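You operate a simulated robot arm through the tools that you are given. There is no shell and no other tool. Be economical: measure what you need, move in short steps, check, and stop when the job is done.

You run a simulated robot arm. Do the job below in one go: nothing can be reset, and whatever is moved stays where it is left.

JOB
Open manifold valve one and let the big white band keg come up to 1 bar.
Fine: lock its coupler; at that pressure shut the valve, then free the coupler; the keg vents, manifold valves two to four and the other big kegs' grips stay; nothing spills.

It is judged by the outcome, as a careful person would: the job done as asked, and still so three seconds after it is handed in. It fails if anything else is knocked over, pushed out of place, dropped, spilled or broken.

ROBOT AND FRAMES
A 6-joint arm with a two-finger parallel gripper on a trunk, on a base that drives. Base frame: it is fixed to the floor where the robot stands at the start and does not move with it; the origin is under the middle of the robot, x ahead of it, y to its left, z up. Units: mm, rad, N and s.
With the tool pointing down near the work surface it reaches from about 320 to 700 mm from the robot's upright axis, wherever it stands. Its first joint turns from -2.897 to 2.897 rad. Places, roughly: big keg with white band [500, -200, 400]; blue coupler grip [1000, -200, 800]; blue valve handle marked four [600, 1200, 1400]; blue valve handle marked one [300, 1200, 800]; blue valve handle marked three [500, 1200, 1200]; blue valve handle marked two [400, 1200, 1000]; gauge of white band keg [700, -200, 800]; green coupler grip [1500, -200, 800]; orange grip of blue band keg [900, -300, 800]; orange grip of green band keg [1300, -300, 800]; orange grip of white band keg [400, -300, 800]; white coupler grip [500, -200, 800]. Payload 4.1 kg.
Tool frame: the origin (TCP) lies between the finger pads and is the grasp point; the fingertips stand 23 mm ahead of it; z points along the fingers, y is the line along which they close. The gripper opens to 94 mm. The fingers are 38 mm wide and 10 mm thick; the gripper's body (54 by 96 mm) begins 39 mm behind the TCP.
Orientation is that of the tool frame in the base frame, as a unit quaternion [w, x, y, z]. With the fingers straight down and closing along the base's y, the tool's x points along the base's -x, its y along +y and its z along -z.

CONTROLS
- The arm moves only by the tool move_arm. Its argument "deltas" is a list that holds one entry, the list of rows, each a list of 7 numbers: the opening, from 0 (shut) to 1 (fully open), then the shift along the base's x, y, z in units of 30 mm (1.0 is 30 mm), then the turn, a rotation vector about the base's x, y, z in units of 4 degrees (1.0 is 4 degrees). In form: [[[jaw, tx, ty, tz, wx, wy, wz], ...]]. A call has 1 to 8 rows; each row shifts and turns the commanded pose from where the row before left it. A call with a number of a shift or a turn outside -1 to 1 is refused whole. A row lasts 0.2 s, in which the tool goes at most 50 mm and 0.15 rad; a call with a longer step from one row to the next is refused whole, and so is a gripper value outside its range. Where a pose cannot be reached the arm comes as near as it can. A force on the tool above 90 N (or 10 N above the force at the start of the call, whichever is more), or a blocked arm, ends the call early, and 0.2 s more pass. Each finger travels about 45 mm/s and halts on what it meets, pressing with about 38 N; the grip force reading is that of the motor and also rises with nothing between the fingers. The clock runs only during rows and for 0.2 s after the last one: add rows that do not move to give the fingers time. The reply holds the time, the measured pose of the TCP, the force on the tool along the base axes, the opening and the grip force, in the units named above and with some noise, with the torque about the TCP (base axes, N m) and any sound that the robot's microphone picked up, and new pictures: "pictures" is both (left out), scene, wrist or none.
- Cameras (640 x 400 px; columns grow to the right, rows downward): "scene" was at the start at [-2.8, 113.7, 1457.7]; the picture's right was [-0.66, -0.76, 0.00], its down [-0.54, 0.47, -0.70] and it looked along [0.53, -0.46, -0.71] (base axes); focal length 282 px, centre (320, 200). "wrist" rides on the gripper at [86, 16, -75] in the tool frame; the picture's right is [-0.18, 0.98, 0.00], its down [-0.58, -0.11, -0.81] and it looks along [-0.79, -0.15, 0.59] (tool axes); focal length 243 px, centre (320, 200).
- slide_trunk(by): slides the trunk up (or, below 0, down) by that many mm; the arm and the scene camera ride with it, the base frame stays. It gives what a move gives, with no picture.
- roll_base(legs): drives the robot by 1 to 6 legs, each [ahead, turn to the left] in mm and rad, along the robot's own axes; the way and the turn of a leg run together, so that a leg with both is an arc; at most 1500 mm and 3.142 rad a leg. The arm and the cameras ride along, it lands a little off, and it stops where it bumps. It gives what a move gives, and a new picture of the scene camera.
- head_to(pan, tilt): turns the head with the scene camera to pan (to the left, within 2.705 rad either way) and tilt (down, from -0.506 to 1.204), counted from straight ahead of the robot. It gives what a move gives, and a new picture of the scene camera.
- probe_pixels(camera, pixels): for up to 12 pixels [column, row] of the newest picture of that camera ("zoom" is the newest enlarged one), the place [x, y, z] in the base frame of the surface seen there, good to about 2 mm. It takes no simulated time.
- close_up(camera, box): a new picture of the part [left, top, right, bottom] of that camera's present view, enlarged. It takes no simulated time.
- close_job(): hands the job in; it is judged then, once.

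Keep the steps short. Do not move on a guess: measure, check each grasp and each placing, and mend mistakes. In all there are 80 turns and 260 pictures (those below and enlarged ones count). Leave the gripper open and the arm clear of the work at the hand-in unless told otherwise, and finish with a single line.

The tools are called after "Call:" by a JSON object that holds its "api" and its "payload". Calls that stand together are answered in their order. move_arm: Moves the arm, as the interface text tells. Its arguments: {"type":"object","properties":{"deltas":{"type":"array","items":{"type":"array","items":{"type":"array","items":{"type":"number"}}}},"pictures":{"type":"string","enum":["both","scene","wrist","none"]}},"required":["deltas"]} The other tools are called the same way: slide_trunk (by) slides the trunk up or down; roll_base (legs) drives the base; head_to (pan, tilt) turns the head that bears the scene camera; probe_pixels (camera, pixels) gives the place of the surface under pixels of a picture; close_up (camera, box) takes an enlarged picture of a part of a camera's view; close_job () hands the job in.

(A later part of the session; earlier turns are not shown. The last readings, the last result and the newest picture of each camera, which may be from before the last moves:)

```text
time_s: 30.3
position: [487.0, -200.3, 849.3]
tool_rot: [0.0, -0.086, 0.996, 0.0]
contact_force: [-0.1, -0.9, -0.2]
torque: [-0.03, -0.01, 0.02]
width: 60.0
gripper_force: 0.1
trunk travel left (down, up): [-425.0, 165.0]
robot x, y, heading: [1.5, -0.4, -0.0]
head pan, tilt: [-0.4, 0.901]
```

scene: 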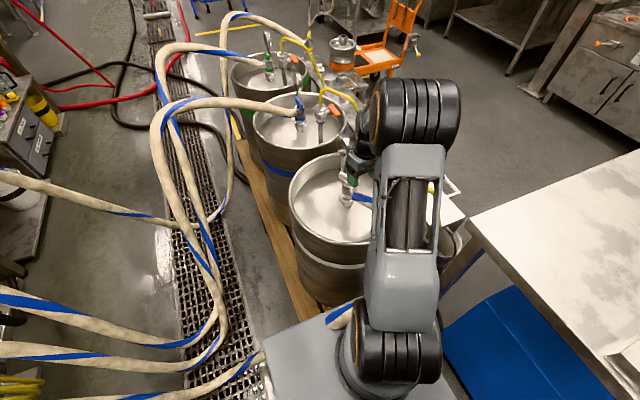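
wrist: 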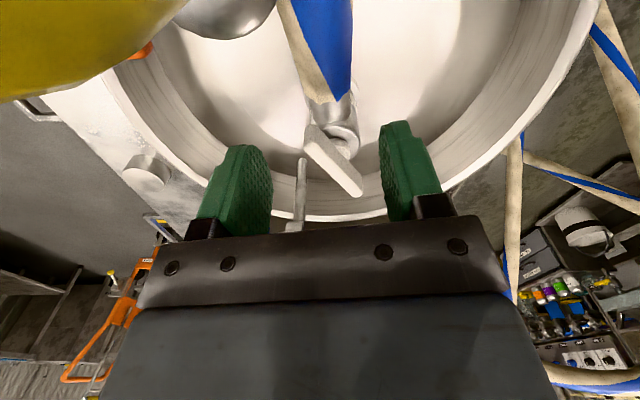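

The vent body and its yellow hose are close to the camera; I measure them.

Call:
{"api": "probe_pixels", "payload": {"camera": "wrist", "pixels": [[60, 60], [100, 30], [225, 20], [200, 10], [260, 15], [140, 50], [315, 50], [330, 95], [345, 20], [320, 130], [355, 190], [345, 140]]}}

```text
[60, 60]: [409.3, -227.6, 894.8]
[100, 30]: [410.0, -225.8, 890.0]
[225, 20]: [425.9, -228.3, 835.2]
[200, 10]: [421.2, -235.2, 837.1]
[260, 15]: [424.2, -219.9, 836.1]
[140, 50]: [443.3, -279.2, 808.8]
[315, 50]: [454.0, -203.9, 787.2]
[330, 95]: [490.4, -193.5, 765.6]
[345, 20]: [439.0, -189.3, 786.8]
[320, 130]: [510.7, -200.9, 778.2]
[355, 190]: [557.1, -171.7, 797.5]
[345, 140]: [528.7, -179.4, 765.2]
```

Going straight down here would bring the camera near the vent. Instead: shut fingers, turn the tool 40° clockwise (camera away from the vent), and stand behind the stub at (493,-232), still high.

Call:
{"api": "move_arm", "payload": {"deltas": [[[0, 0, 0, 0, 0, 0, -1], [0, 0, 0, 0, 0, 0, -1], [0, 0, 0, 0, 0, 0, -1], [0, 0, 0, 0, 0, 0, -1], [0, 0, 0, 0, 0, 0, -1], [0, 0, 0, 0, 0, 0, -1], [0, 0.1, -0.5, 0, 0, 0, -1], [0, 0.1, -0.5, 0, 0, 0, -1]]], "pictures": "none"}}

Call:
{"api": "move_arm", "payload": {"deltas": [[[0, 0, 0, 0, 0, 0, -1], [0, 0, 0, 0, 0, 0, -1], [0, 0, -0.1, -0.5, 0, 0, 0], [0, 0, 0, 0, 0, 0, 0]]], "pictures": "both"}}

```text
time_s: 32.1
position: [494.0, -229.2, 849.8]
tool_rot: [0.0, 0.192, 0.981, 0.0]
contact_force: [0.4, 0.5, 0.2]
torque: [0.01, -0.01, 0.0]
width: 0.1
gripper_force: 37.9
trunk travel left (down, up): [-425.0, 165.0]
robot x, y, heading: [1.6, 2.5, 0.0]
head pan, tilt: [-0.4, 0.901]
```

```text
time_s: 33.1
position: [493.7, -233.0, 833.3]
tool_rot: [0.0, 0.26, 0.966, 0.001]
contact_force: [-0.5, 0.5, -0.7]
torque: [-0.03, 0.02, -0.03]
width: 0.0
gripper_force: 38.1
trunk travel left (down, up): [-425.0, 165.0]
robot x, y, heading: [1.8, 4.4, 0.002]
head pan, tilt: [-0.4, 0.901]
```

scene: 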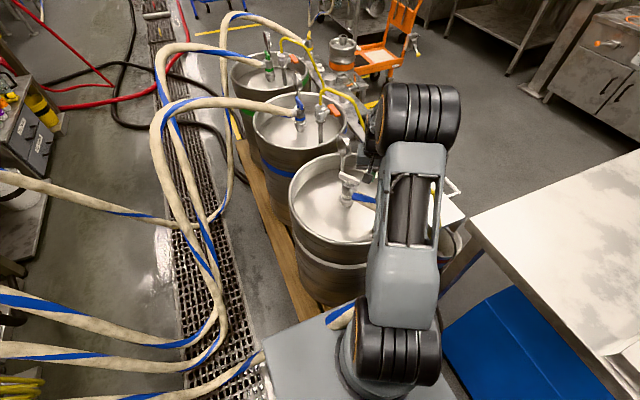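
wrist: 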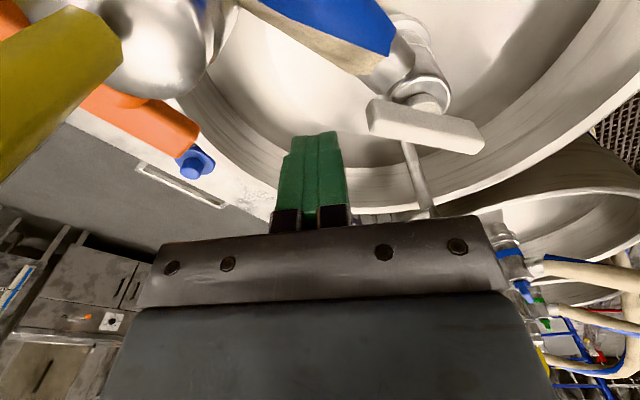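

Path clear: finger behind the hose stub, vent to the left. Descend 65 mm, then push +y gently by 12 mm.

Call:
{"api": "move_arm", "payload": {"deltas": [[[0, 0, 0, -0.9, 0, 0, 0], [0, 0, 0, -0.9, 0, 0, 0], [0, 0, 0, -0.37, 0, 0, 0], [0, 0, 0.2, 0, 0, 0, 0], [0, 0, 0.2, 0, 0, 0, 0], [0, 0, 0, 0, 0, 0, 0]]], "pictures": "wrist"}}

```text
time_s: 34.5
position: [495.2, -220.6, 768.3]
tool_rot: [0.0, 0.259, 0.966, 0.0]
contact_force: [0.3, -0.3, -0.6]
torque: [0.0, 0.0, -0.01]
width: 0.0
gripper_force: 38.1
trunk travel left (down, up): [-425.0, 165.0]
robot x, y, heading: [-1.8, 2.2, -0.003]
head pan, tilt: [-0.4, 0.901]
```

wrist: 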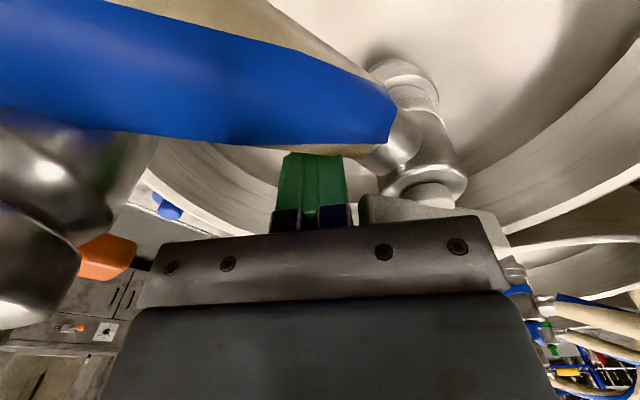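

No contact yet. Push +y another 18 mm.

Call:
{"api": "move_arm", "payload": {"deltas": [[[0, 0, 0.2, 0, 0, 0, 0], [0, 0, 0.2, 0, 0, 0, 0], [0, 0, 0.2, 0, 0, 0, 0], [0, 0, 0, 0, 0, 0, 0]]], "pictures": "wrist"}}

```text
time_s: 35.5
position: [491.5, -205.6, 768.5]
tool_rot: [-0.001, 0.261, 0.965, 0.001]
contact_force: [-27.4, -32.0, 1.0]
torque: [0.5, -0.41, -0.16]
width: 0.0
gripper_force: 38.1
trunk travel left (down, up): [-425.0, 165.0]
robot x, y, heading: [2.5, 0.8, -0.004]
head pan, tilt: [-0.4, 0.901]
```

wrist: 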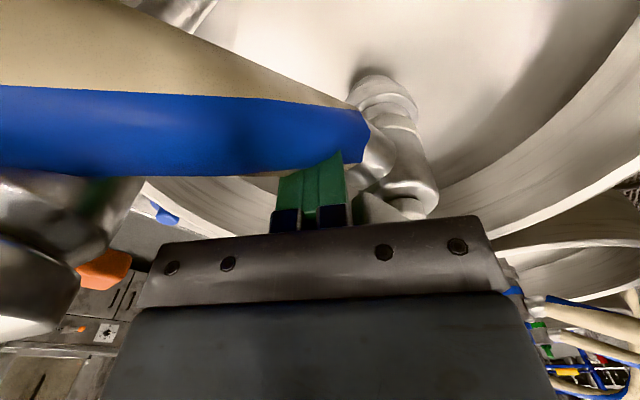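

42 N with no motion: the head is clamped while the handle is turned, so the handle does lock it. I back off, and will return the handle to free, swing the head back, then lock properly.

Call:
{"api": "move_arm", "payload": {"deltas": [[[0, 0, -0.6, 0, 0, 0, 0], [0, 0, -0.3, 0.5, 0, 0, 0], [0, 0, 0, 1, 0, 0, 0], [0, 0, 0, 1, 0, 0, 0], [0, 0, 0, 1, 0, 0, 1], [0.35, 0.5, 0.5, 0, 0, 0, 1], [0.35, 0.5, 0.5, 0, 0, 0, 1], [0.35, 0.47, 0.3, 0, 0, 0, 1]]], "pictures": "none"}}

Call:
{"api": "move_arm", "payload": {"deltas": [[[0.35, 0, 0, 0, 0, 0, 1], [0.35, 0, 0, 0, 0, 0, 1], [0.35, 0, 0, 0, 0, 0, 1], [0.35, 0, 0, 0, 0, 0, 1], [0.35, 0, 0, 0, 0, 0, 1], [0.35, 0, 0, 0, 0, 0, 1], [0.35, 0, 0, 0, 0, 0, 1], [0.35, 0, 0, 0, 0, 0, 1]]], "pictures": "wrist"}}

```text
time_s: 37.3
position: [537.3, -191.4, 874.7]
tool_rot: [0.0, 0.122, 0.993, 0.0]
contact_force: [-0.7, -0.1, -0.1]
torque: [0.04, -0.01, -0.01]
width: 32.9
gripper_force: 0.1
trunk travel left (down, up): [-425.0, 165.0]
robot x, y, heading: [0.4, -1.2, -0.006]
head pan, tilt: [-0.4, 0.901]
```

```text
time_s: 39.1
position: [538.7, -191.5, 873.8]
tool_rot: [0.0, -0.158, 0.987, 0.0]
contact_force: [-0.1, 0.4, -0.6]
torque: [0.01, 0.01, 0.01]
width: 33.0
gripper_force: 0.0
trunk travel left (down, up): [-425.0, 165.0]
robot x, y, heading: [-1.5, -1.6, -0.006]
head pan, tilt: [-0.4, 0.901]
```

wrist: 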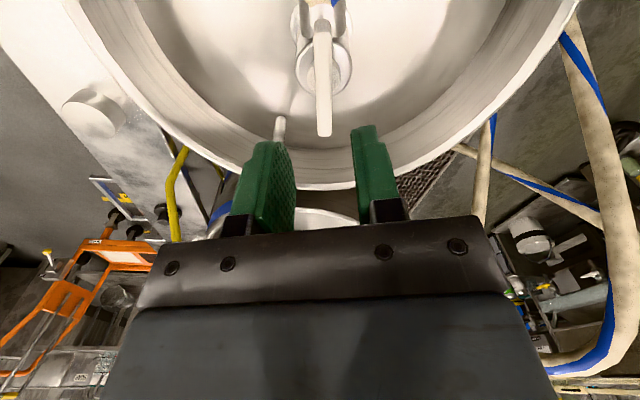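

The bar now lines up at 18° (my push turned it further, ~80° relative to the head – locked side). Descend to 803 and grip it.

Call:
{"api": "move_arm", "payload": {"deltas": [[[0.35, 0, 0.03, -1, 0, 0, 0], [0.35, 0, 0, -1, 0, 0, 0], [0.35, 0, 0, -0.37, 0, 0, 0], [0, 0, 0, 0, 0, 0, 0], [0, 0, 0, 0, 0, 0, 0], [0, 0, 0, 0, 0, 0, 0]]], "pictures": "wrist"}}

```text
time_s: 40.5
position: [537.8, -188.4, 801.8]
tool_rot: [-0.001, -0.157, 0.988, 0.0]
contact_force: [-4.6, 7.8, -0.1]
torque: [0.22, 0.03, 0.04]
width: 10.9
gripper_force: 37.6
trunk travel left (down, up): [-425.0, 165.0]
robot x, y, heading: [-0.3, 1.5, -0.0]
head pan, tilt: [-0.4, 0.901]
```

wrist: 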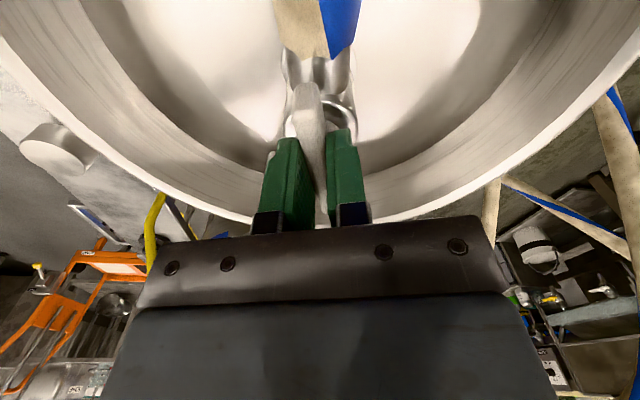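

Relative angle ≈80–90°. I recentre slightly and test if, at the handle's clockwise stop, the head comes along (12° cw).

Call:
{"api": "move_arm", "payload": {"deltas": [[[0, -0.025, 0.043, 0, 0, 0, 0], [0, 0, 0, 0, 0, 0, -1], [0, 0, 0, 0, 0, 0, -1], [0, 0, 0, 0, 0, 0, -1], [0, 0, 0, 0, 0, 0, 0]]], "pictures": "wrist"}}

```text
time_s: 41.7
position: [537.5, -189.5, 803.0]
tool_rot: [0.0, -0.052, 0.999, -0.001]
contact_force: [-1.1, 2.7, 0.2]
torque: [-0.04, 0.35, 1.58]
width: 12.2
gripper_force: 37.6
trunk travel left (down, up): [-425.0, 165.0]
robot x, y, heading: [-0.2, 1.0, -0.003]
head pan, tilt: [-0.4, 0.901]
```

wrist: 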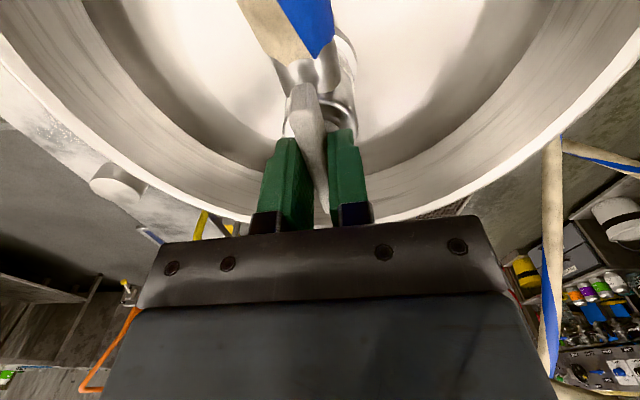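

Torque 1.58 Nm and the grip begins to slip: the handle is at its lock stop and the head is clamped — coupler locked. (I'll swing the hose back after freeing it at the end.) Release and rise.

Call:
{"api": "move_arm", "payload": {"deltas": [[[0, 0, 0, 0, 0, 0, 0.7], [0.35, 0, 0, 0, 0, 0, 0], [0.35, 0, 0, 0, 0, 0, 0], [0.35, 0, 0, 1, 0, 0, 0], [0.35, 0, 0, 1, 0, 0, 0], [0.35, 0, 0, 1, 0, 0, 0], [0.35, 0, 0, 1, 0, 0, 0], [0.35, 0, 0, 1, 0, 0, 0]]], "pictures": "wrist"}}

Call:
{"api": "head_to", "payload": {"pan": 1.3, "tilt": 0.9}}

```text
time_s: 43.5
position: [536.8, -187.9, 953.8]
tool_rot: [0.0, -0.077, 0.997, 0.0]
contact_force: [0.0, 0.4, -0.2]
torque: [0.0, 0.01, 0.02]
width: 32.9
gripper_force: 0.0
trunk travel left (down, up): [-425.0, 165.0]
robot x, y, heading: [0.9, 1.5, 0.001]
head pan, tilt: [-0.4, 0.901]
```

wrist: 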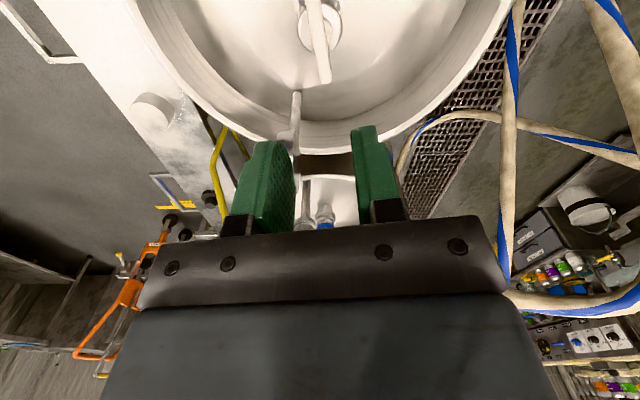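

```text
time_s: 45.2
position: [537.2, -188.1, 953.0]
tool_rot: [0.0, -0.077, 0.997, 0.0]
contact_force: [0.5, 0.0, 0.0]
torque: [0.02, -0.02, 0.0]
width: 32.9
gripper_force: 0.1
trunk travel left (down, up): [-425.0, 165.0]
robot x, y, heading: [-2.6, 1.3, -0.004]
head pan, tilt: [1.3, 0.901]
```

scene: 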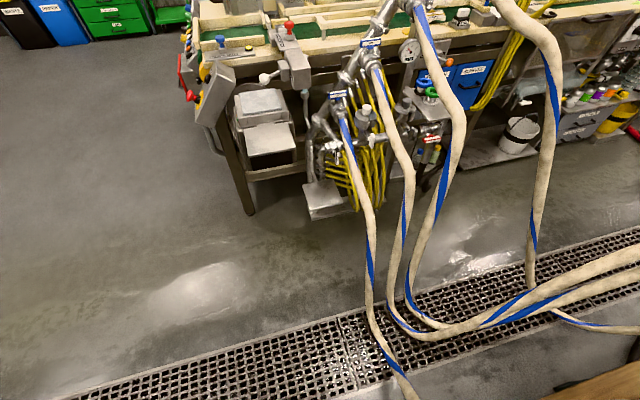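

Measure the hoses and bench feet for the drive to the manifold.

Call:
{"api": "probe_pixels", "payload": {"camera": "scene", "pixels": [[345, 130], [370, 210], [372, 280], [380, 340], [405, 385], [410, 290], [330, 210], [245, 210], [140, 390], [300, 185], [340, 95], [540, 290]]}}

Call:
{"api": "close_up", "payload": {"camera": "scene", "box": [290, 60, 450, 220]}}

```text
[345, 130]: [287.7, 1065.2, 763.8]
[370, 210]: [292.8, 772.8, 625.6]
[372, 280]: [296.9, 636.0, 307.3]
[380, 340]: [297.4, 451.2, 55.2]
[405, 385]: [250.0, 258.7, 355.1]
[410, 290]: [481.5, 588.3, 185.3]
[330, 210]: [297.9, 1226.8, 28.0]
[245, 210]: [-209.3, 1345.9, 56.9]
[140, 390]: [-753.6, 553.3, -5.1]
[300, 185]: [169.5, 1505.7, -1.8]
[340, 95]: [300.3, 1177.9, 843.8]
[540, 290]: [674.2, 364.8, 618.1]
```

```text
2.50 times, centred on (370, 140) of scene
```

zoom: 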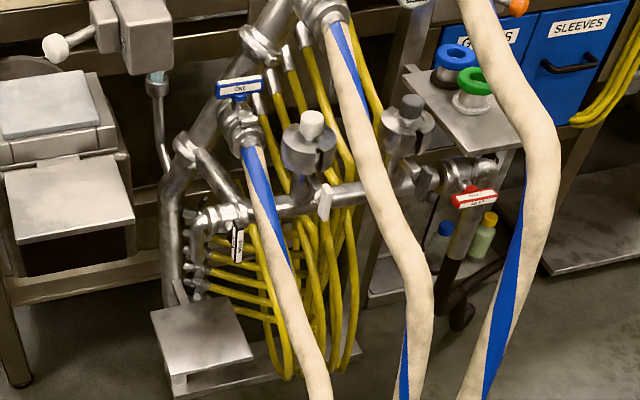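

Hose one hangs along x≈290 from y 1065 to the floor at y≈450. I look down at my own base and the table on the right for turning room.

Call:
{"api": "head_to", "payload": {"pan": 0.4, "tilt": 1.2}}

Call:
{"api": "probe_pixels", "payload": {"camera": "scene", "pixels": [[320, 200], [320, 260], [200, 300], [400, 250], [500, 300], [100, 350], [320, 350], [450, 200], [250, 220], [350, 230]]}}

Call:
{"api": "head_to", "payload": {"pan": -1.2, "tilt": 1.0}}

Call:
{"api": "probe_pixels", "payload": {"camera": "scene", "pixels": [[320, 200], [320, 260], [200, 300], [400, 250], [500, 300], [100, 250], [320, 330], [450, 200], [250, 160], [350, 160], [560, 330], [420, 330]]}}

```text
time_s: 46.5
position: [537.3, -188.6, 951.9]
tool_rot: [0.0, -0.077, 0.997, 0.001]
contact_force: [-0.4, 0.1, 0.5]
torque: [0.01, 0.05, 0.0]
width: 33.0
gripper_force: 0.1
trunk travel left (down, up): [-425.0, 165.0]
robot x, y, heading: [1.0, -3.5, 0.003]
head pan, tilt: [0.4, 1.201]
```

scene: 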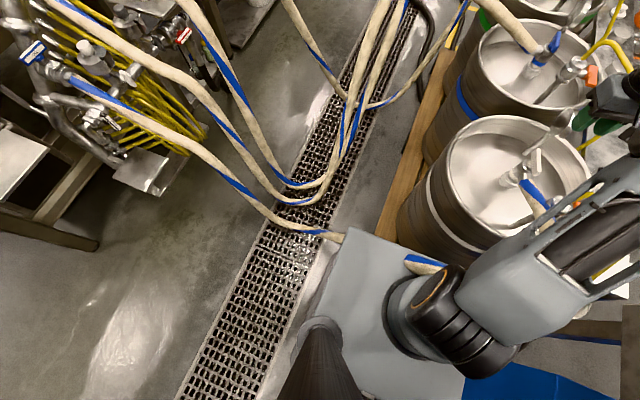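

```text
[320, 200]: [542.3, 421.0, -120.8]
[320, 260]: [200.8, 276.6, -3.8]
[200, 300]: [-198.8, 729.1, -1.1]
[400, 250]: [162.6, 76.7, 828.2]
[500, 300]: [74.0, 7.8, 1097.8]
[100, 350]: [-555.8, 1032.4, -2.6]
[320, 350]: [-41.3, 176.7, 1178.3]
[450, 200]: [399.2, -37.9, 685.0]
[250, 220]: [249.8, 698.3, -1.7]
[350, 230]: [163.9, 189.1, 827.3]
```

```text
time_s: 48.1
position: [537.3, -188.7, 953.5]
tool_rot: [0.0, -0.076, 0.997, 0.0]
contact_force: [0.2, 0.2, 0.5]
torque: [0.02, 0.03, -0.03]
width: 32.7
gripper_force: 0.0
trunk travel left (down, up): [-425.0, 165.0]
robot x, y, heading: [-3.8, -1.0, 0.003]
head pan, tilt: [-1.201, 1.0]
```

scene: 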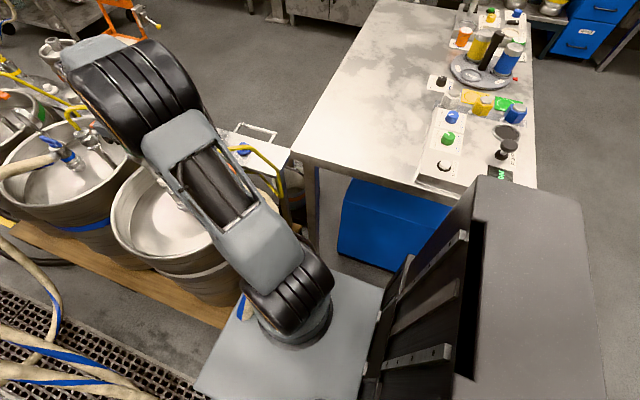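

```text
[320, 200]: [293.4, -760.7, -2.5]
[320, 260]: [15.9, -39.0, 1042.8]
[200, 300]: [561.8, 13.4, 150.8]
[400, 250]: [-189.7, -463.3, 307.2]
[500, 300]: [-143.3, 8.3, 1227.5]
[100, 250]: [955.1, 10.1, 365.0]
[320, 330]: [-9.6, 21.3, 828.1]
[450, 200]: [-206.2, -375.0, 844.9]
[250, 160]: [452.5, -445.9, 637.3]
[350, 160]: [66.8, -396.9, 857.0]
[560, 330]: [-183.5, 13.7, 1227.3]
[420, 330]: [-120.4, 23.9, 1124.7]
```

Turning room: table edge at y≈-375, deck corner radius ≈300. I retract the arm up and in, then turn left in place and drive toward the manifold, stopping around y=700.

Call:
{"api": "move_arm", "payload": {"deltas": [[[0.35, 0, 0, 1, 0, 0, 0], [0.35, -0.77, 0.77, 0.7, 0, 0, -1], [0.35, -0.77, 0.77, 0.7, 0, 0, -1], [0.35, -0.77, 0.77, 0.7, 0, 0, -0.2], [0.35, -0.77, 0.77, 0.7, 0, 0, 0], [0.35, -0.77, 0.77, 0.7, 0, 0, 0], [0.35, -0.77, 0.77, 0.7, 0, 0, 0]]], "pictures": "none"}}

Call:
{"api": "roll_base", "payload": {"legs": [[0, 1.571], [690, 0]]}}

```text
time_s: 49.7
position: [398.4, -50.8, 1109.1]
tool_rot: [0.0, 0.001, 1.0, 0.0]
contact_force: [-0.3, 0.1, -0.6]
torque: [-0.01, 0.01, 0.01]
width: 32.9
gripper_force: 0.1
trunk travel left (down, up): [-425.0, 165.0]
robot x, y, heading: [-2.3, -2.3, -0.0]
head pan, tilt: [-1.201, 1.0]
```

```text
time_s: 52.0
position: [324.4, 175.6, 1108.5]
tool_rot: [-0.001, -0.308, 0.952, 0.0]
contact_force: [1.2, -0.7, -0.1]
torque: [0.03, 0.06, 0.02]
width: 32.6
gripper_force: 0.0
trunk travel left (down, up): [-425.0, 165.0]
robot x, y, heading: [-34.8, -12.6, 0.475]
head pan, tilt: [-1.201, 1.0]
stopped in leg 1: the robot was blocked; the commanded pose is now the measured one
```

scene: 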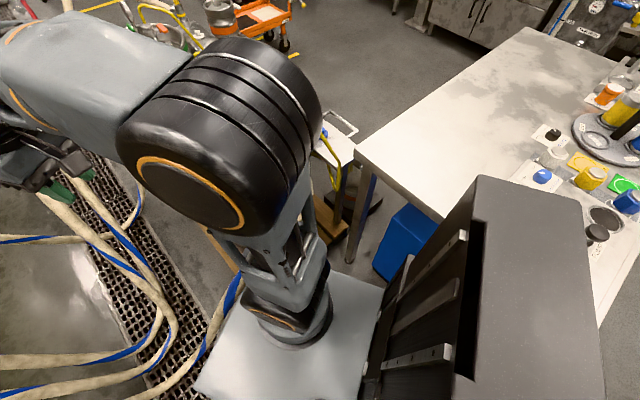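

Blocked at heading 0.475. I look down in front/right to see what it touched.

Call:
{"api": "head_to", "payload": {"pan": -0.45, "tilt": 1.2}}

Call:
{"api": "probe_pixels", "payload": {"camera": "scene", "pixels": [[320, 330], [200, 200], [250, 150], [450, 150], [150, 300], [500, 250], [560, 300], [400, 130], [230, 250]]}}

Call:
{"api": "head_to", "payload": {"pan": 2.2, "tilt": 1.0}}

```text
time_s: 53.1
position: [324.8, 175.6, 1109.8]
tool_rot: [0.0, -0.307, 0.952, -0.001]
contact_force: [0.1, 0.1, 0.3]
torque: [-0.04, 0.01, 0.01]
width: 32.8
gripper_force: 0.0
trunk travel left (down, up): [-425.0, 165.0]
robot x, y, heading: [-32.6, -10.7, 0.474]
head pan, tilt: [-0.45, 1.201]
```

scene: 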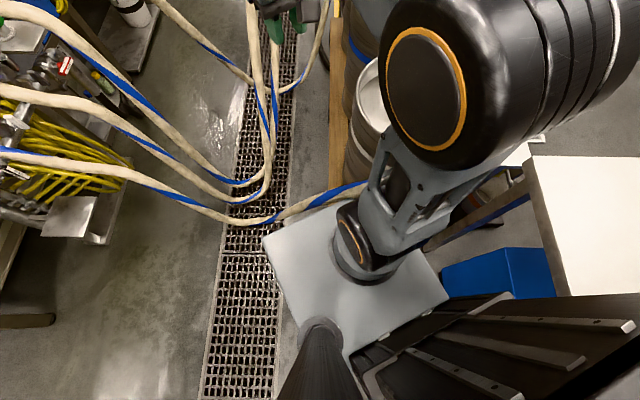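

```text
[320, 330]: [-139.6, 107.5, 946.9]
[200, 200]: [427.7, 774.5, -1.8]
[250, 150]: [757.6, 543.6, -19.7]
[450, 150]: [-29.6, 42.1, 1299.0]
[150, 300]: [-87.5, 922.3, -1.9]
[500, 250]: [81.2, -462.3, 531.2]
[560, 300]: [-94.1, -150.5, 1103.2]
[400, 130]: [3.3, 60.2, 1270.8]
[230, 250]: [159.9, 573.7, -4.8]
```

```text
time_s: 55.5
position: [324.9, 174.1, 1110.2]
tool_rot: [0.0, -0.308, 0.951, 0.0]
contact_force: [0.2, -0.6, 0.4]
torque: [0.02, 0.0, -0.01]
width: 33.0
gripper_force: 0.1
trunk travel left (down, up): [-425.0, 165.0]
robot x, y, heading: [-32.0, -11.6, 0.477]
head pan, tilt: [2.201, 1.0]
```

scene: 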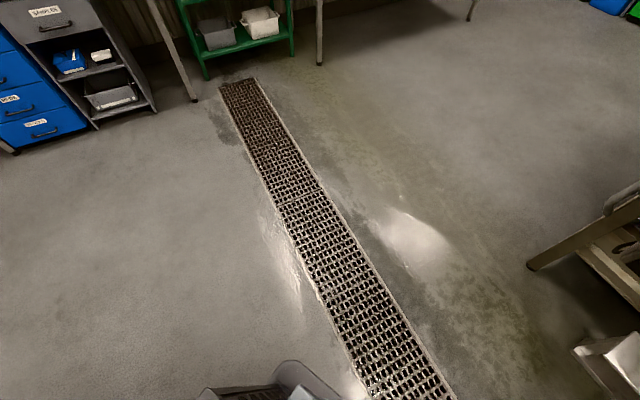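

The rear/left is clear; the front corner touched the pallet or keg side and pushed me back 35 mm. I turn back straight, reverse, swing away toward +y, then face the manifold.

Call:
{"api": "roll_base", "payload": {"legs": [[0, -0.475], [-170, 0], [0, -0.5], [-300, 0], [0, 1.4]]}}

Call:
{"api": "head_to", "payload": {"pan": 0.0, "tilt": 0.75}}

```text
time_s: 64.8
position: [-214.3, 449.8, 1108.6]
tool_rot: [0.0, -0.501, 0.865, 0.0]
contact_force: [-0.1, -0.7, -0.2]
torque: [-0.04, 0.01, 0.01]
width: 33.0
gripper_force: 0.0
trunk travel left (down, up): [-425.0, 165.0]
robot x, y, heading: [-464.1, 132.7, 0.904]
head pan, tilt: [2.201, 1.0]
```

scene: 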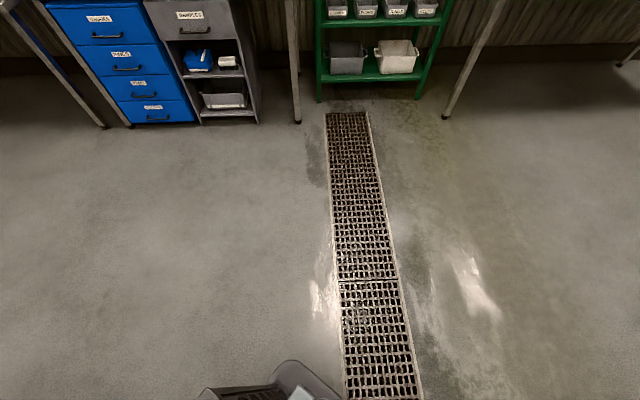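

```text
time_s: 66.9
position: [-214.6, 448.9, 1109.1]
tool_rot: [0.0, -0.501, 0.865, 0.001]
contact_force: [0.7, -0.8, 0.1]
torque: [-0.01, 0.01, 0.0]
width: 33.1
gripper_force: 0.0
trunk travel left (down, up): [-425.0, 165.0]
robot x, y, heading: [-463.1, 129.3, 0.903]
head pan, tilt: [0.0, 0.75]
```

scene: 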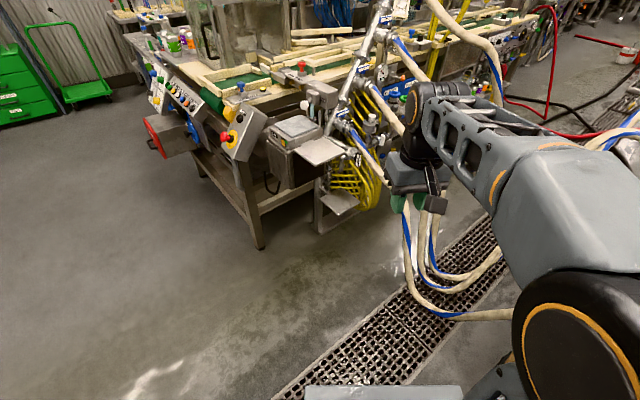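

Now turn slightly and drive to about (-80,730), keeping right of the bench corner and left of hose one.

Call:
{"api": "roll_base", "payload": {"legs": [[0, 0.1], [700, 0], [0, 0.25]]}}

Call:
{"api": "head_to", "payload": {"pan": -0.35, "tilt": 0.8}}

```text
time_s: 72.1
position: [32.6, 1102.8, 1109.7]
tool_rot: [-0.001, -0.646, 0.763, 0.0]
contact_force: [0.4, -0.1, -0.1]
torque: [-0.03, 0.03, 0.02]
width: 32.9
gripper_force: 0.0
trunk travel left (down, up): [-425.0, 165.0]
robot x, y, heading: [-91.0, 723.8, 1.255]
head pan, tilt: [0.0, 0.75]
```

scene: 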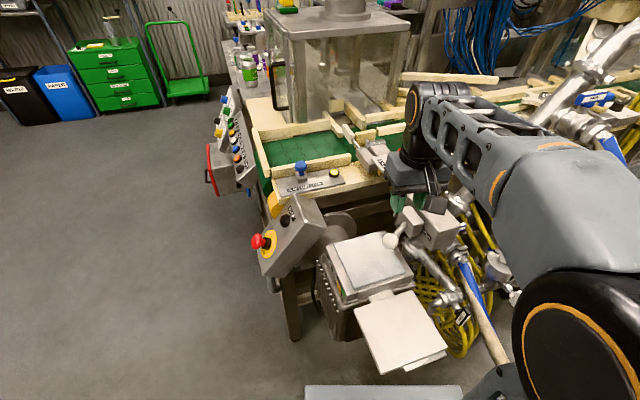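

```text
time_s: 72.9
position: [33.7, 1103.4, 1109.5]
tool_rot: [0.001, -0.646, 0.763, 0.001]
contact_force: [-0.7, 0.5, -0.1]
torque: [0.0, 0.01, 0.0]
width: 32.9
gripper_force: 0.0
trunk travel left (down, up): [-425.0, 165.0]
robot x, y, heading: [-87.3, 719.4, 1.257]
head pan, tilt: [-0.351, 0.799]
```

scene: 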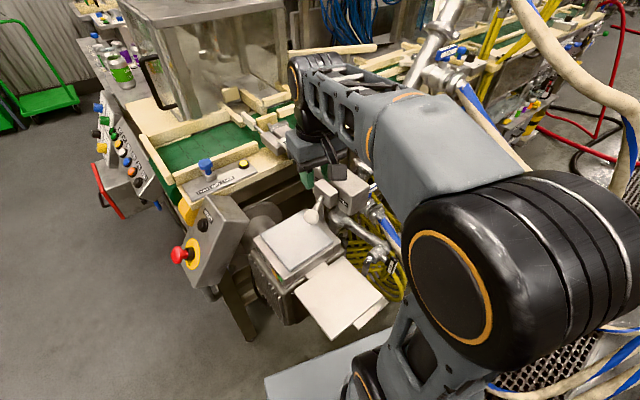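

Valve one is hidden behind the arm. I bring the tool near it, high, turning it so that the fingers close along y and the wrist camera looks along +x.

Call:
{"api": "move_arm", "payload": {"deltas": [[[0.35, 0.3, 0, 0, 0, 0, -1], [0.35, 0.3, 0, 0, 0, 0, -1], [0.35, 0.3, 0, 0, 0, 0, -1], [0.35, 0.3, 0, 0, 0, 0, -1], [0.35, 0.3, 0, 0, 0, 0, -1], [0.35, 0.3, 0, 0, 0, 0, -1], [0.35, 0.3, 0, 0, 0, 0, -1], [0.35, 0.3, 0, 0, 0, 0, -1]]], "pictures": "none"}}

Call:
{"api": "move_arm", "payload": {"deltas": [[[0.35, 0.3, 0, -0.2, 0, 0, -1], [0.35, 0.3, 0, -0.2, 0, 0, -1], [0.35, 0.3, 0, -0.2, 0, 0, -1], [0.35, 0.3, 0, -0.2, 0, 0, -1], [0.35, 0.3, 0, -0.2, 0, 0, -1], [0.35, 0.3, 0, -0.2, 0, 0, -1], [0.35, 0.3, 0, -0.2, 0, 0, -1], [0.35, 0.3, 0, -0.2, 0, 0, -1]]], "pictures": "none"}}

Call:
{"api": "move_arm", "payload": {"deltas": [[[0.35, 0.3, 0, -0.2, 0, 0, -1], [0.35, 0.3, 0, -0.2, 0, 0, -1], [0.35, 0.3, 0, -0.2, 0, 0, -1], [0.35, 0.3, 0, -0.2, 0, 0, -1], [0.35, 0, 0, 0, 0, 0, 0]]], "pictures": "both"}}

```text
time_s: 74.7
position: [104.9, 1102.5, 1108.9]
tool_rot: [0.0, -0.41, 0.912, 0.0]
contact_force: [0.5, -0.3, -0.1]
torque: [0.0, -0.01, 0.02]
width: 32.8
gripper_force: 0.1
trunk travel left (down, up): [-425.0, 165.0]
robot x, y, heading: [-89.0, 714.9, 1.257]
head pan, tilt: [-0.351, 0.799]
```

```text
time_s: 76.5
position: [177.0, 1101.6, 1061.6]
tool_rot: [0.0, -0.142, 0.99, 0.0]
contact_force: [0.7, -0.2, 0.3]
torque: [0.01, 0.01, -0.02]
width: 32.8
gripper_force: 0.1
trunk travel left (down, up): [-425.0, 165.0]
robot x, y, heading: [-87.3, 720.2, 1.251]
head pan, tilt: [-0.351, 0.799]
```

```text
time_s: 77.7
position: [212.9, 1102.4, 1037.6]
tool_rot: [-0.001, -0.003, 1.0, -0.001]
contact_force: [-0.1, -0.1, -0.7]
torque: [0.0, 0.01, 0.04]
width: 32.8
gripper_force: 0.1
trunk travel left (down, up): [-425.0, 165.0]
robot x, y, heading: [-88.5, 717.5, 1.255]
head pan, tilt: [-0.351, 0.799]
```

scene: 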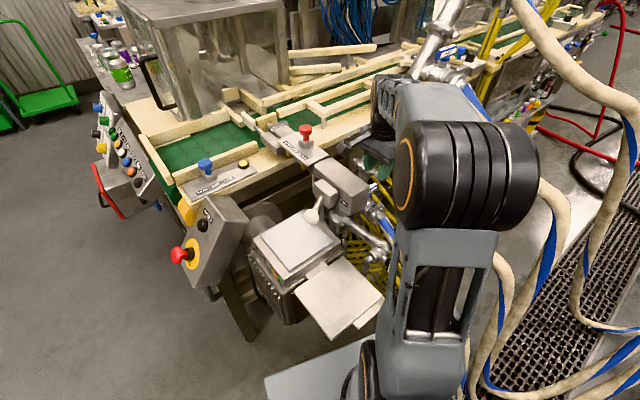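
wrist: 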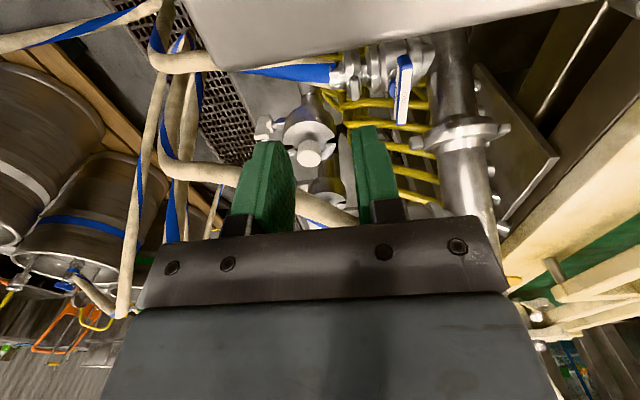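

Valve ONE's blue bar is at (403,90). Probing it and the grey box at the top.

Call:
{"api": "close_up", "payload": {"camera": "wrist", "box": [310, 20, 470, 140]}}

Call:
{"api": "probe_pixels", "payload": {"camera": "wrist", "pixels": [[404, 60], [403, 90], [400, 120], [408, 100], [390, 95], [385, 65], [420, 60], [300, 40], [450, 15], [460, 100], [465, 140], [310, 150]]}}

```text
3.33 times, centred on (390, 80) of wrist
```

zoom: 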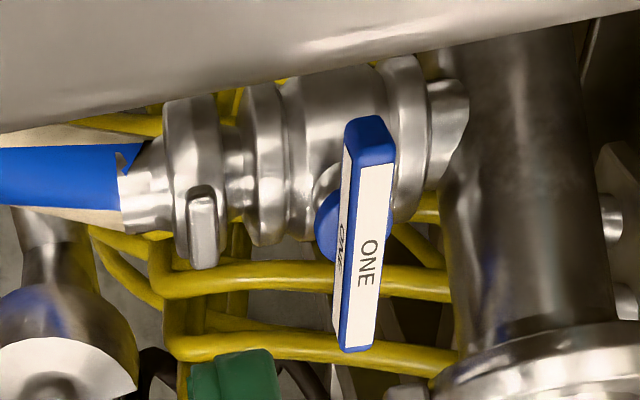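

```text
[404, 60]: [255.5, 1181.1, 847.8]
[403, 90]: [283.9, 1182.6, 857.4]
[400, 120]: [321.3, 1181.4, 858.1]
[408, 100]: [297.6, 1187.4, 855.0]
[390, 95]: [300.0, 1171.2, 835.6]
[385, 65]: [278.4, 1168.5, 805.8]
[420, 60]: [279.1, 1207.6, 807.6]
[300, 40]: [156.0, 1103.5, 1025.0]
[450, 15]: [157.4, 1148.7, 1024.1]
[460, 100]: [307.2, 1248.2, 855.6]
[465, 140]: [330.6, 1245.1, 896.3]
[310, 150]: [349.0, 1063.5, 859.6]
```

Call:
{"api": "probe_pixels", "payload": {"camera": "zoom", "pixels": [[370, 128], [372, 180], [350, 180], [392, 180], [355, 335], [340, 330], [374, 335], [328, 230], [300, 70], [500, 35], [150, 100], [560, 15]]}}

```text
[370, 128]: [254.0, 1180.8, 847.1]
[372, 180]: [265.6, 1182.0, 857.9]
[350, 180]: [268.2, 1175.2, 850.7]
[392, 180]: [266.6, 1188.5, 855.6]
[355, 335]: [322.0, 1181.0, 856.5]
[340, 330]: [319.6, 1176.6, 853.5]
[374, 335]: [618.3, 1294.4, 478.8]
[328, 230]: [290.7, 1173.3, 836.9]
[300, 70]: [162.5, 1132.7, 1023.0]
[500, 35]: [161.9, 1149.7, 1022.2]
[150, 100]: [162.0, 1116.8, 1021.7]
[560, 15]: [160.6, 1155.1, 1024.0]
```

Bar centre (288,1182), top z 857, 13 mm thick along y. Move above it, then down to z≈930.

Call:
{"api": "move_arm", "payload": {"deltas": [[[0.45, 0.83, 0.89, 0, 0, 0, 0], [0.45, 0.83, 0.89, 0, 0, 0, 0], [0.45, 0.84, 0.88, 0, 0, 0, 0], [0.45, 0, 0, -1, 0, 0, 0], [0.45, 0, 0, -1, 0, 0, 0], [0.45, 0, 0, -1, 0, 0, 0], [0.45, 0, 0, -0.5, 0, 0, 0], [0.45, 0, 0, 0, 0, 0, 0]]], "pictures": "both"}}

```text
time_s: 79.5
position: [288.0, 1183.2, 931.5]
tool_rot: [-0.001, -0.004, 1.0, 0.0]
contact_force: [-0.2, -0.1, -0.7]
torque: [-0.03, 0.01, 0.0]
width: 42.4
gripper_force: 0.0
trunk travel left (down, up): [-425.0, 165.0]
robot x, y, heading: [-90.6, 717.9, 1.257]
head pan, tilt: [-0.351, 0.799]
```

scene: 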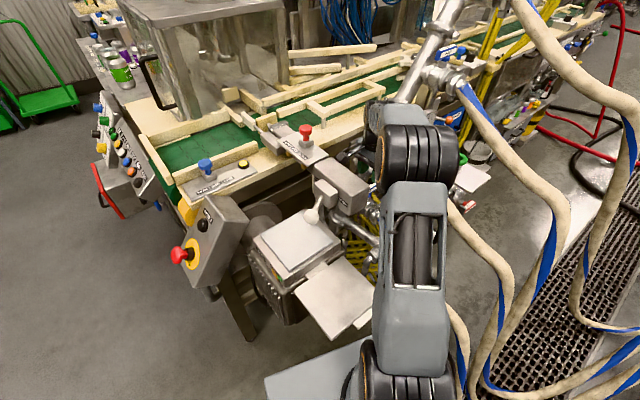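
wrist: 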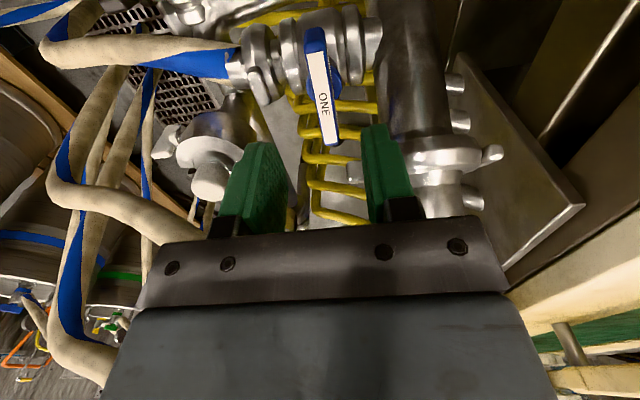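

Aligned. Descend to z≈863 and check.

Call:
{"api": "move_arm", "payload": {"deltas": [[[0.45, 0, -0.03, -1, 0, 0, 0], [0.45, 0, 0, -1, 0, 0, 0], [0.45, 0, 0, -0.27, 0, 0, 0], [0, 0, 0, 0, 0, 0, 0], [0, 0, 0, 0, 0, 0, 0], [0, 0, 0, 0, 0, 0, 0]]], "pictures": "wrist"}}

```text
time_s: 80.9
position: [287.4, 1183.9, 864.0]
tool_rot: [0.001, -0.005, 1.0, 0.0]
contact_force: [1.6, 12.0, -0.9]
torque: [0.26, -0.36, 0.08]
width: 12.5
gripper_force: 45.2
trunk travel left (down, up): [-425.0, 165.0]
robot x, y, heading: [-87.0, 718.7, 1.257]
head pan, tilt: [-0.351, 0.799]
```

wrist: 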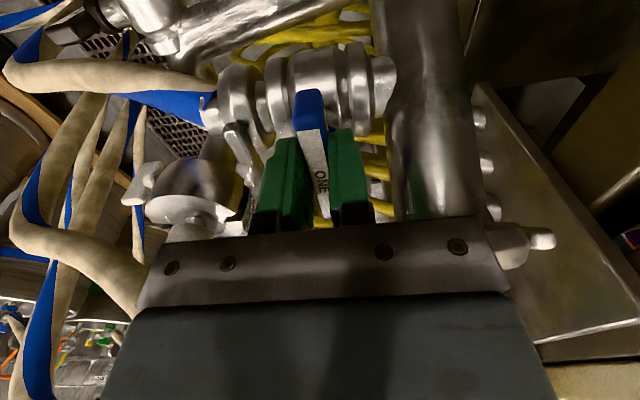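

Gripped (12.5 mm). Recentre +2 mm in y and test 8° counter-clockwise.

Call:
{"api": "move_arm", "payload": {"deltas": [[[0, 0, 0.06, 0, 0, 0, 0], [0, 0, 0, 0, 0, 0, 1], [0, 0, 0, 0, 0, 0, 1], [0, 0, 0, 0, 0, 0, 0]]], "pictures": "wrist"}}

```text
time_s: 81.9
position: [287.6, 1183.2, 863.7]
tool_rot: [0.0, -0.074, 0.997, -0.001]
contact_force: [-3.9, -0.3, -2.9]
torque: [0.29, -1.16, 0.0]
width: 12.4
gripper_force: 44.6
trunk travel left (down, up): [-425.0, 165.0]
robot x, y, heading: [-87.0, 715.1, 1.258]
head pan, tilt: [-0.351, 0.799]
```

wrist: 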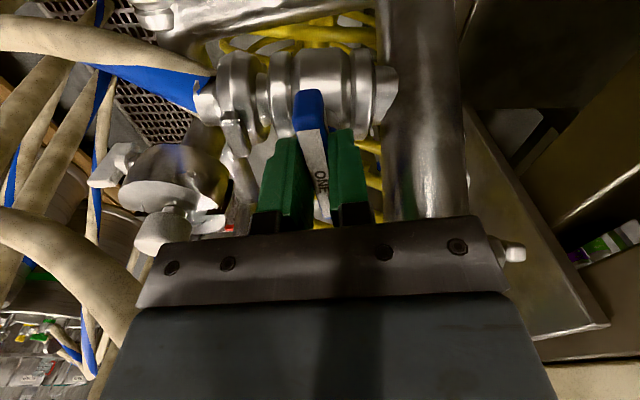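

It turns freely counter-clockwise with the handle following. I open it to the full 90°, watching torque and sound.

Call:
{"api": "move_arm", "payload": {"deltas": [[[0, 0, 0, 0, 0, 0, 1], [0, 0, 0, 0, 0, 0, 1], [0, 0, 0, 0, 0, 0, 1], [0, 0, 0, 0, 0, 0, 1], [0, 0, 0, 0, 0, 0, 1], [0, 0, 0, 0, 0, 0, 1], [0, 0, 0, 0, 0, 0, 1], [0, 0, 0, 0, 0, 0, 1]]], "pictures": "wrist"}}

```text
time_s: 83.7
position: [289.4, 1179.3, 863.7]
tool_rot: [0.0, -0.346, 0.938, 0.0]
contact_force: [6.4, -30.6, -5.5]
torque: [-0.04, -0.6, -0.2]
width: 12.6
gripper_force: 45.1
trunk travel left (down, up): [-425.0, 165.0]
robot x, y, heading: [-89.1, 717.3, 1.261]
head pan, tilt: [-0.351, 0.799]
```

wrist: 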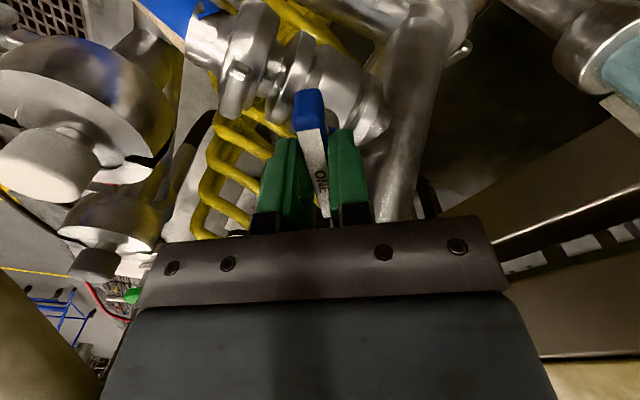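

The handle follows (40°); the -30 N shows the bar's centre runs on a ~9 mm arc around the stem at about (297,1184). I follow that arc to 88°.

Call:
{"api": "move_arm", "payload": {"deltas": [[[0, 0.08, -0.2, 0, 0, 0, 1], [0, 0.023, -0.011, 0, 0, 0, 1], [0, 0.023, -0.011, 0, 0, 0, 1], [0, 0.023, -0.011, 0, 0, 0, 1], [0, 0.023, -0.011, 0, 0, 0, 1], [0, 0.023, -0.011, 0, 0, 0, 1]]], "pictures": "none"}}

Call:
{"api": "move_arm", "payload": {"deltas": [[[0, 0.023, -0.011, 0, 0, 0, 1], [0, 0.023, -0.011, 0, 0, 0, 1], [0, 0.023, -0.011, 0, 0, 0, 1], [0, 0.023, -0.011, 0, 0, 0, 1], [0, 0.023, -0.011, 0, 0, 0, 1], [0, 0.023, -0.011, 0, 0, 0, 1]]], "pictures": "wrist"}}

```text
time_s: 85.1
position: [291.8, 1179.7, 863.5]
tool_rot: [0.0, -0.535, 0.845, 0.0]
contact_force: [-25.9, 15.1, -7.5]
torque: [1.35, 0.01, 0.21]
width: 12.6
gripper_force: 45.1
trunk travel left (down, up): [-425.0, 165.0]
robot x, y, heading: [-89.5, 722.1, 1.264]
head pan, tilt: [-0.351, 0.799]
```

```text
time_s: 86.5
position: [293.9, 1178.6, 864.0]
tool_rot: [0.0, -0.699, 0.715, -0.001]
contact_force: [-31.2, 22.1, -3.3]
torque: [0.11, 0.56, 0.18]
width: 12.3
gripper_force: 45.1
trunk travel left (down, up): [-425.0, 165.0]
robot x, y, heading: [-88.5, 718.1, 1.262]
head pan, tilt: [-0.351, 0.799]
```

wrist: 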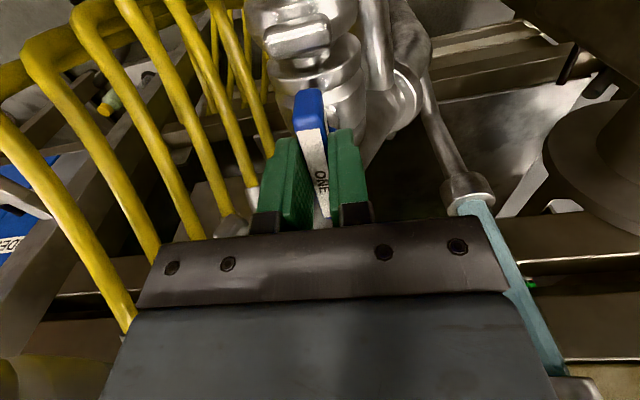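

Valve is open 88°. There's no view of the keg gauge from here, so I make this a short first charge: turn it shut again now, then go read the gauge and scale the next opening from it.

Call:
{"api": "move_arm", "payload": {"deltas": [[[0, -0.22, 0.19, 0, 0, 0, -1], [0, 0, -0.01, 0, 0, 0, -1], [0, 0, -0.01, 0, 0, 0, -1], [0, 0, -0.01, 0, 0, 0, -1], [0, 0, -0.01, 0, 0, 0, -1], [0, 0, -0.01, 0, 0, 0, -1], [0, 0, -0.01, 0, 0, 0, -1], [0, 0, -0.01, 0, 0, 0, -1]]], "pictures": "none"}}

Call:
{"api": "move_arm", "payload": {"deltas": [[[0, 0, 0, 0, 0, 0, -1], [0, 0, 0, 0, 0, 0, -1], [0, 0, 0, 0, 0, 0, -1], [0, -0.01, 0.01, 0, 0, 0, -1], [0, -0.01, 0.01, 0, 0, 0, -1], [0, -0.01, 0.01, 0, 0, 0, -1], [0, -0.01, 0.015, 0, 0, 0, -1], [0, -0.01, 0.015, 0, 0, 0, -1]]], "pictures": "none"}}

Call:
{"api": "move_arm", "payload": {"deltas": [[[0, -0.01, 0.015, 0, 0, 0, -1], [0, -0.01, 0.015, 0, 0, 0, -1], [0, -0.01, 0.015, 0, 0, 0, -1], [0, -0.01, 0.015, 0, 0, 0, -1], [0, -0.01, 0.015, 0, 0, 0, -1], [0, 0, 0.01, 0, 0, 0, -1], [0, 0, 0, 0, 0, 0, -0.7]]], "pictures": "wrist"}}

```text
time_s: 88.3
position: [291.6, 1179.5, 864.5]
tool_rot: [-0.001, -0.474, 0.881, -0.001]
contact_force: [-6.5, 1.9, -1.8]
torque: [-0.71, 0.67, 0.07]
width: 12.4
gripper_force: 45.0
trunk travel left (down, up): [-425.0, 165.0]
robot x, y, heading: [-89.5, 717.3, 1.262]
head pan, tilt: [-0.351, 0.799]
```

```text
time_s: 90.1
position: [287.4, 1181.3, 863.4]
tool_rot: [0.0, -0.211, 0.977, 0.0]
contact_force: [-19.5, 20.7, 1.1]
torque: [-0.26, 1.66, 0.17]
width: 12.3
gripper_force: 45.0
trunk travel left (down, up): [-425.0, 165.0]
robot x, y, heading: [-90.1, 723.3, 1.261]
head pan, tilt: [-0.351, 0.799]
```

```text
time_s: 91.7
position: [288.5, 1184.3, 864.4]
tool_rot: [0.002, 0.019, 1.0, -0.001]
contact_force: [-10.2, 24.0, -0.2]
torque: [0.41, 0.07, 1.99]
width: 13.4
gripper_force: 45.3
trunk travel left (down, up): [-425.0, 165.0]
robot x, y, heading: [-90.3, 718.2, 1.264]
head pan, tilt: [-0.351, 0.799]
```

wrist: 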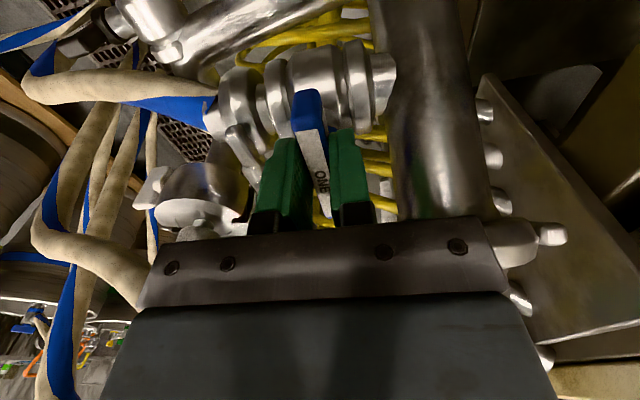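

Shut firmly (torque +2 at the stop). Now release, rise, retract, turn the wrist for gauge viewing, and drive back along the same way.

Call:
{"api": "move_arm", "payload": {"deltas": [[[0, 0, 0, 0, 0, 0, 0.6], [0.45, 0, 0, 0, 0, 0, 0], [0.45, 0, 0, 0, 0, 0, 0], [0.45, 0, 0, 1, 0, 0, 0], [0.45, 0, 0, 1, 0, 0, 0], [0.45, 0, 0, 1, 0, 0, 0], [0.45, 0, 0, 1, 0, 0, 0], [0.45, 0, 0, 1, 0, 0, 0]]], "pictures": "wrist"}}

Call:
{"api": "move_arm", "payload": {"deltas": [[[0.45, 0, 0, 1, 0, 0, 0], [0.45, 0, 0, 1, 0, 0, 0], [0.45, 0, 0, 1, 0, 0, 0], [0.45, -0.83, -1, 0, 0, 0, 0], [0.45, -0.83, -1, 0, 0, 0, 1], [0.45, -0.83, -1, 0, 0, 0, 1], [0.45, -0.83, -1, 0, 0, 0, 1], [0.45, -0.83, -1, 0, 0, 0, 1]]], "pictures": "none"}}

Call:
{"api": "move_arm", "payload": {"deltas": [[[0.45, 0, 0, 0, 0, 0, 1], [0.45, 0, 0, 0, 0, 0, 1], [0.45, 0, 0, 0, 0, 0, 1], [0.45, 0, 0, 0, 0, 0, 1], [0.45, 0, 0, 0, 0, 0, 1], [0.45, 0, 0, 0, 0, 0, 1], [0.45, 0, 0, 0, 0, 0, 1], [0.45, 0, 0, 0, 0, 0, 1]]], "pictures": "none"}}

Call:
{"api": "move_arm", "payload": {"deltas": [[[0.45, 0, 0, 0, 0, 0, 1], [0.45, 0, 0, 0, 0, 0, 1], [0.45, 0, 0, 0, 0, 0, 1], [0.45, 0, 0, 0, 0, 0, 1], [0.45, 0, 0, 0, 0, 0, 1], [0.45, 0, 0, 0, 0, 0, 1], [0.45, 0, 0, 0, 0, 0, 1], [0.45, 0, 0, 0, 0, 0, 1]]], "pictures": "none"}}

Call:
{"api": "move_arm", "payload": {"deltas": [[[0.45, 0, 0, 0, 0, 0, 1], [0.45, 0, 0, 0, 0, 0, 1], [0.45, 0, 0, 0, 0, 0, 1], [0.45, 0, 0, 0, 0, 0, 1], [0.45, 0, 0, 0, 0, 0, 1], [0.45, 0, 0, 0, 0, 0, 1], [0.45, 0, 0, 0, 0, 0, 1], [0.45, 0, 0, 0, 0, 0, 1]]], "pictures": "none"}}

Call:
{"api": "roll_base", "payload": {"legs": [[0, -0.26], [-700, 0], [0, -1.5], [300, 0], [0, 0.5], [190, 0]]}}

```text
time_s: 93.5
position: [289.4, 1181.8, 1014.5]
tool_rot: [0.0, 0.0, 1.0, -0.001]
contact_force: [0.7, 0.4, -0.2]
torque: [0.04, 0.02, 0.0]
width: 42.1
gripper_force: 0.0
trunk travel left (down, up): [-425.0, 165.0]
robot x, y, heading: [-88.0, 717.3, 1.252]
head pan, tilt: [-0.351, 0.799]
```

wrist: 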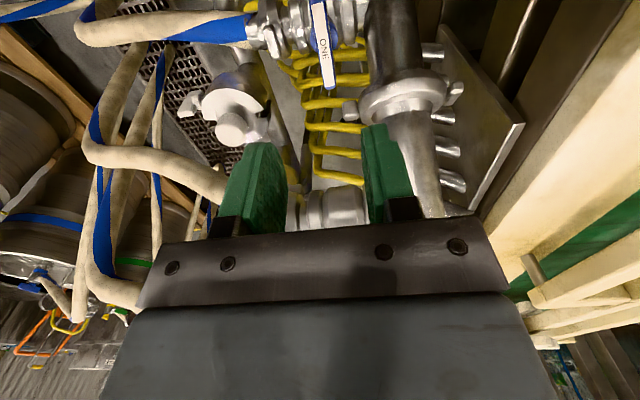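

```text
time_s: 95.3
position: [164.7, 1031.6, 1103.7]
tool_rot: [0.0, -0.141, 0.99, 0.0]
contact_force: [-0.1, -0.4, 0.1]
torque: [-0.01, 0.0, -0.01]
width: 42.5
gripper_force: 0.0
trunk travel left (down, up): [-425.0, 165.0]
robot x, y, heading: [-88.3, 716.7, 1.255]
head pan, tilt: [-0.351, 0.799]
```

```text
time_s: 97.1
position: [164.3, 1031.9, 1103.3]
tool_rot: [0.0, -0.408, 0.913, 0.0]
contact_force: [-0.2, 0.2, -0.4]
torque: [0.0, 0.02, 0.01]
width: 42.1
gripper_force: 0.0
trunk travel left (down, up): [-425.0, 165.0]
robot x, y, heading: [-90.2, 719.3, 1.259]
head pan, tilt: [-0.351, 0.799]
```

```text
time_s: 98.9
position: [163.8, 1030.2, 1103.0]
tool_rot: [0.0, -0.644, 0.765, 0.0]
contact_force: [-0.5, 0.0, 0.5]
torque: [0.02, 0.0, -0.02]
width: 42.0
gripper_force: 0.1
trunk travel left (down, up): [-425.0, 165.0]
robot x, y, heading: [-85.7, 718.2, 1.254]
head pan, tilt: [-0.351, 0.799]
```

```text
time_s: 100.7
position: [165.4, 1031.3, 1103.7]
tool_rot: [0.0, 0.83, -0.557, -0.001]
contact_force: [0.2, -1.2, 0.5]
torque: [0.0, 0.0, -0.01]
width: 42.3
gripper_force: 0.1
trunk travel left (down, up): [-425.0, 165.0]
robot x, y, heading: [-89.2, 718.8, 1.254]
head pan, tilt: [-0.351, 0.799]
```

```text
time_s: 113.3
position: [361.0, -157.4, 1104.7]
tool_rot: [0.0, -0.343, 0.939, 0.0]
contact_force: [1.0, 1.4, -0.9]
torque: [-0.01, 0.0, -0.01]
width: 42.3
gripper_force: 0.1
trunk travel left (down, up): [-425.0, 165.0]
robot x, y, heading: [-16.6, -16.6, -0.0]
head pan, tilt: [-0.351, 0.799]
```

scene: 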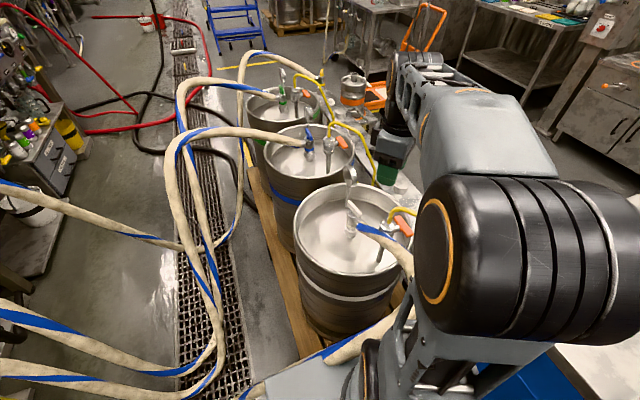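

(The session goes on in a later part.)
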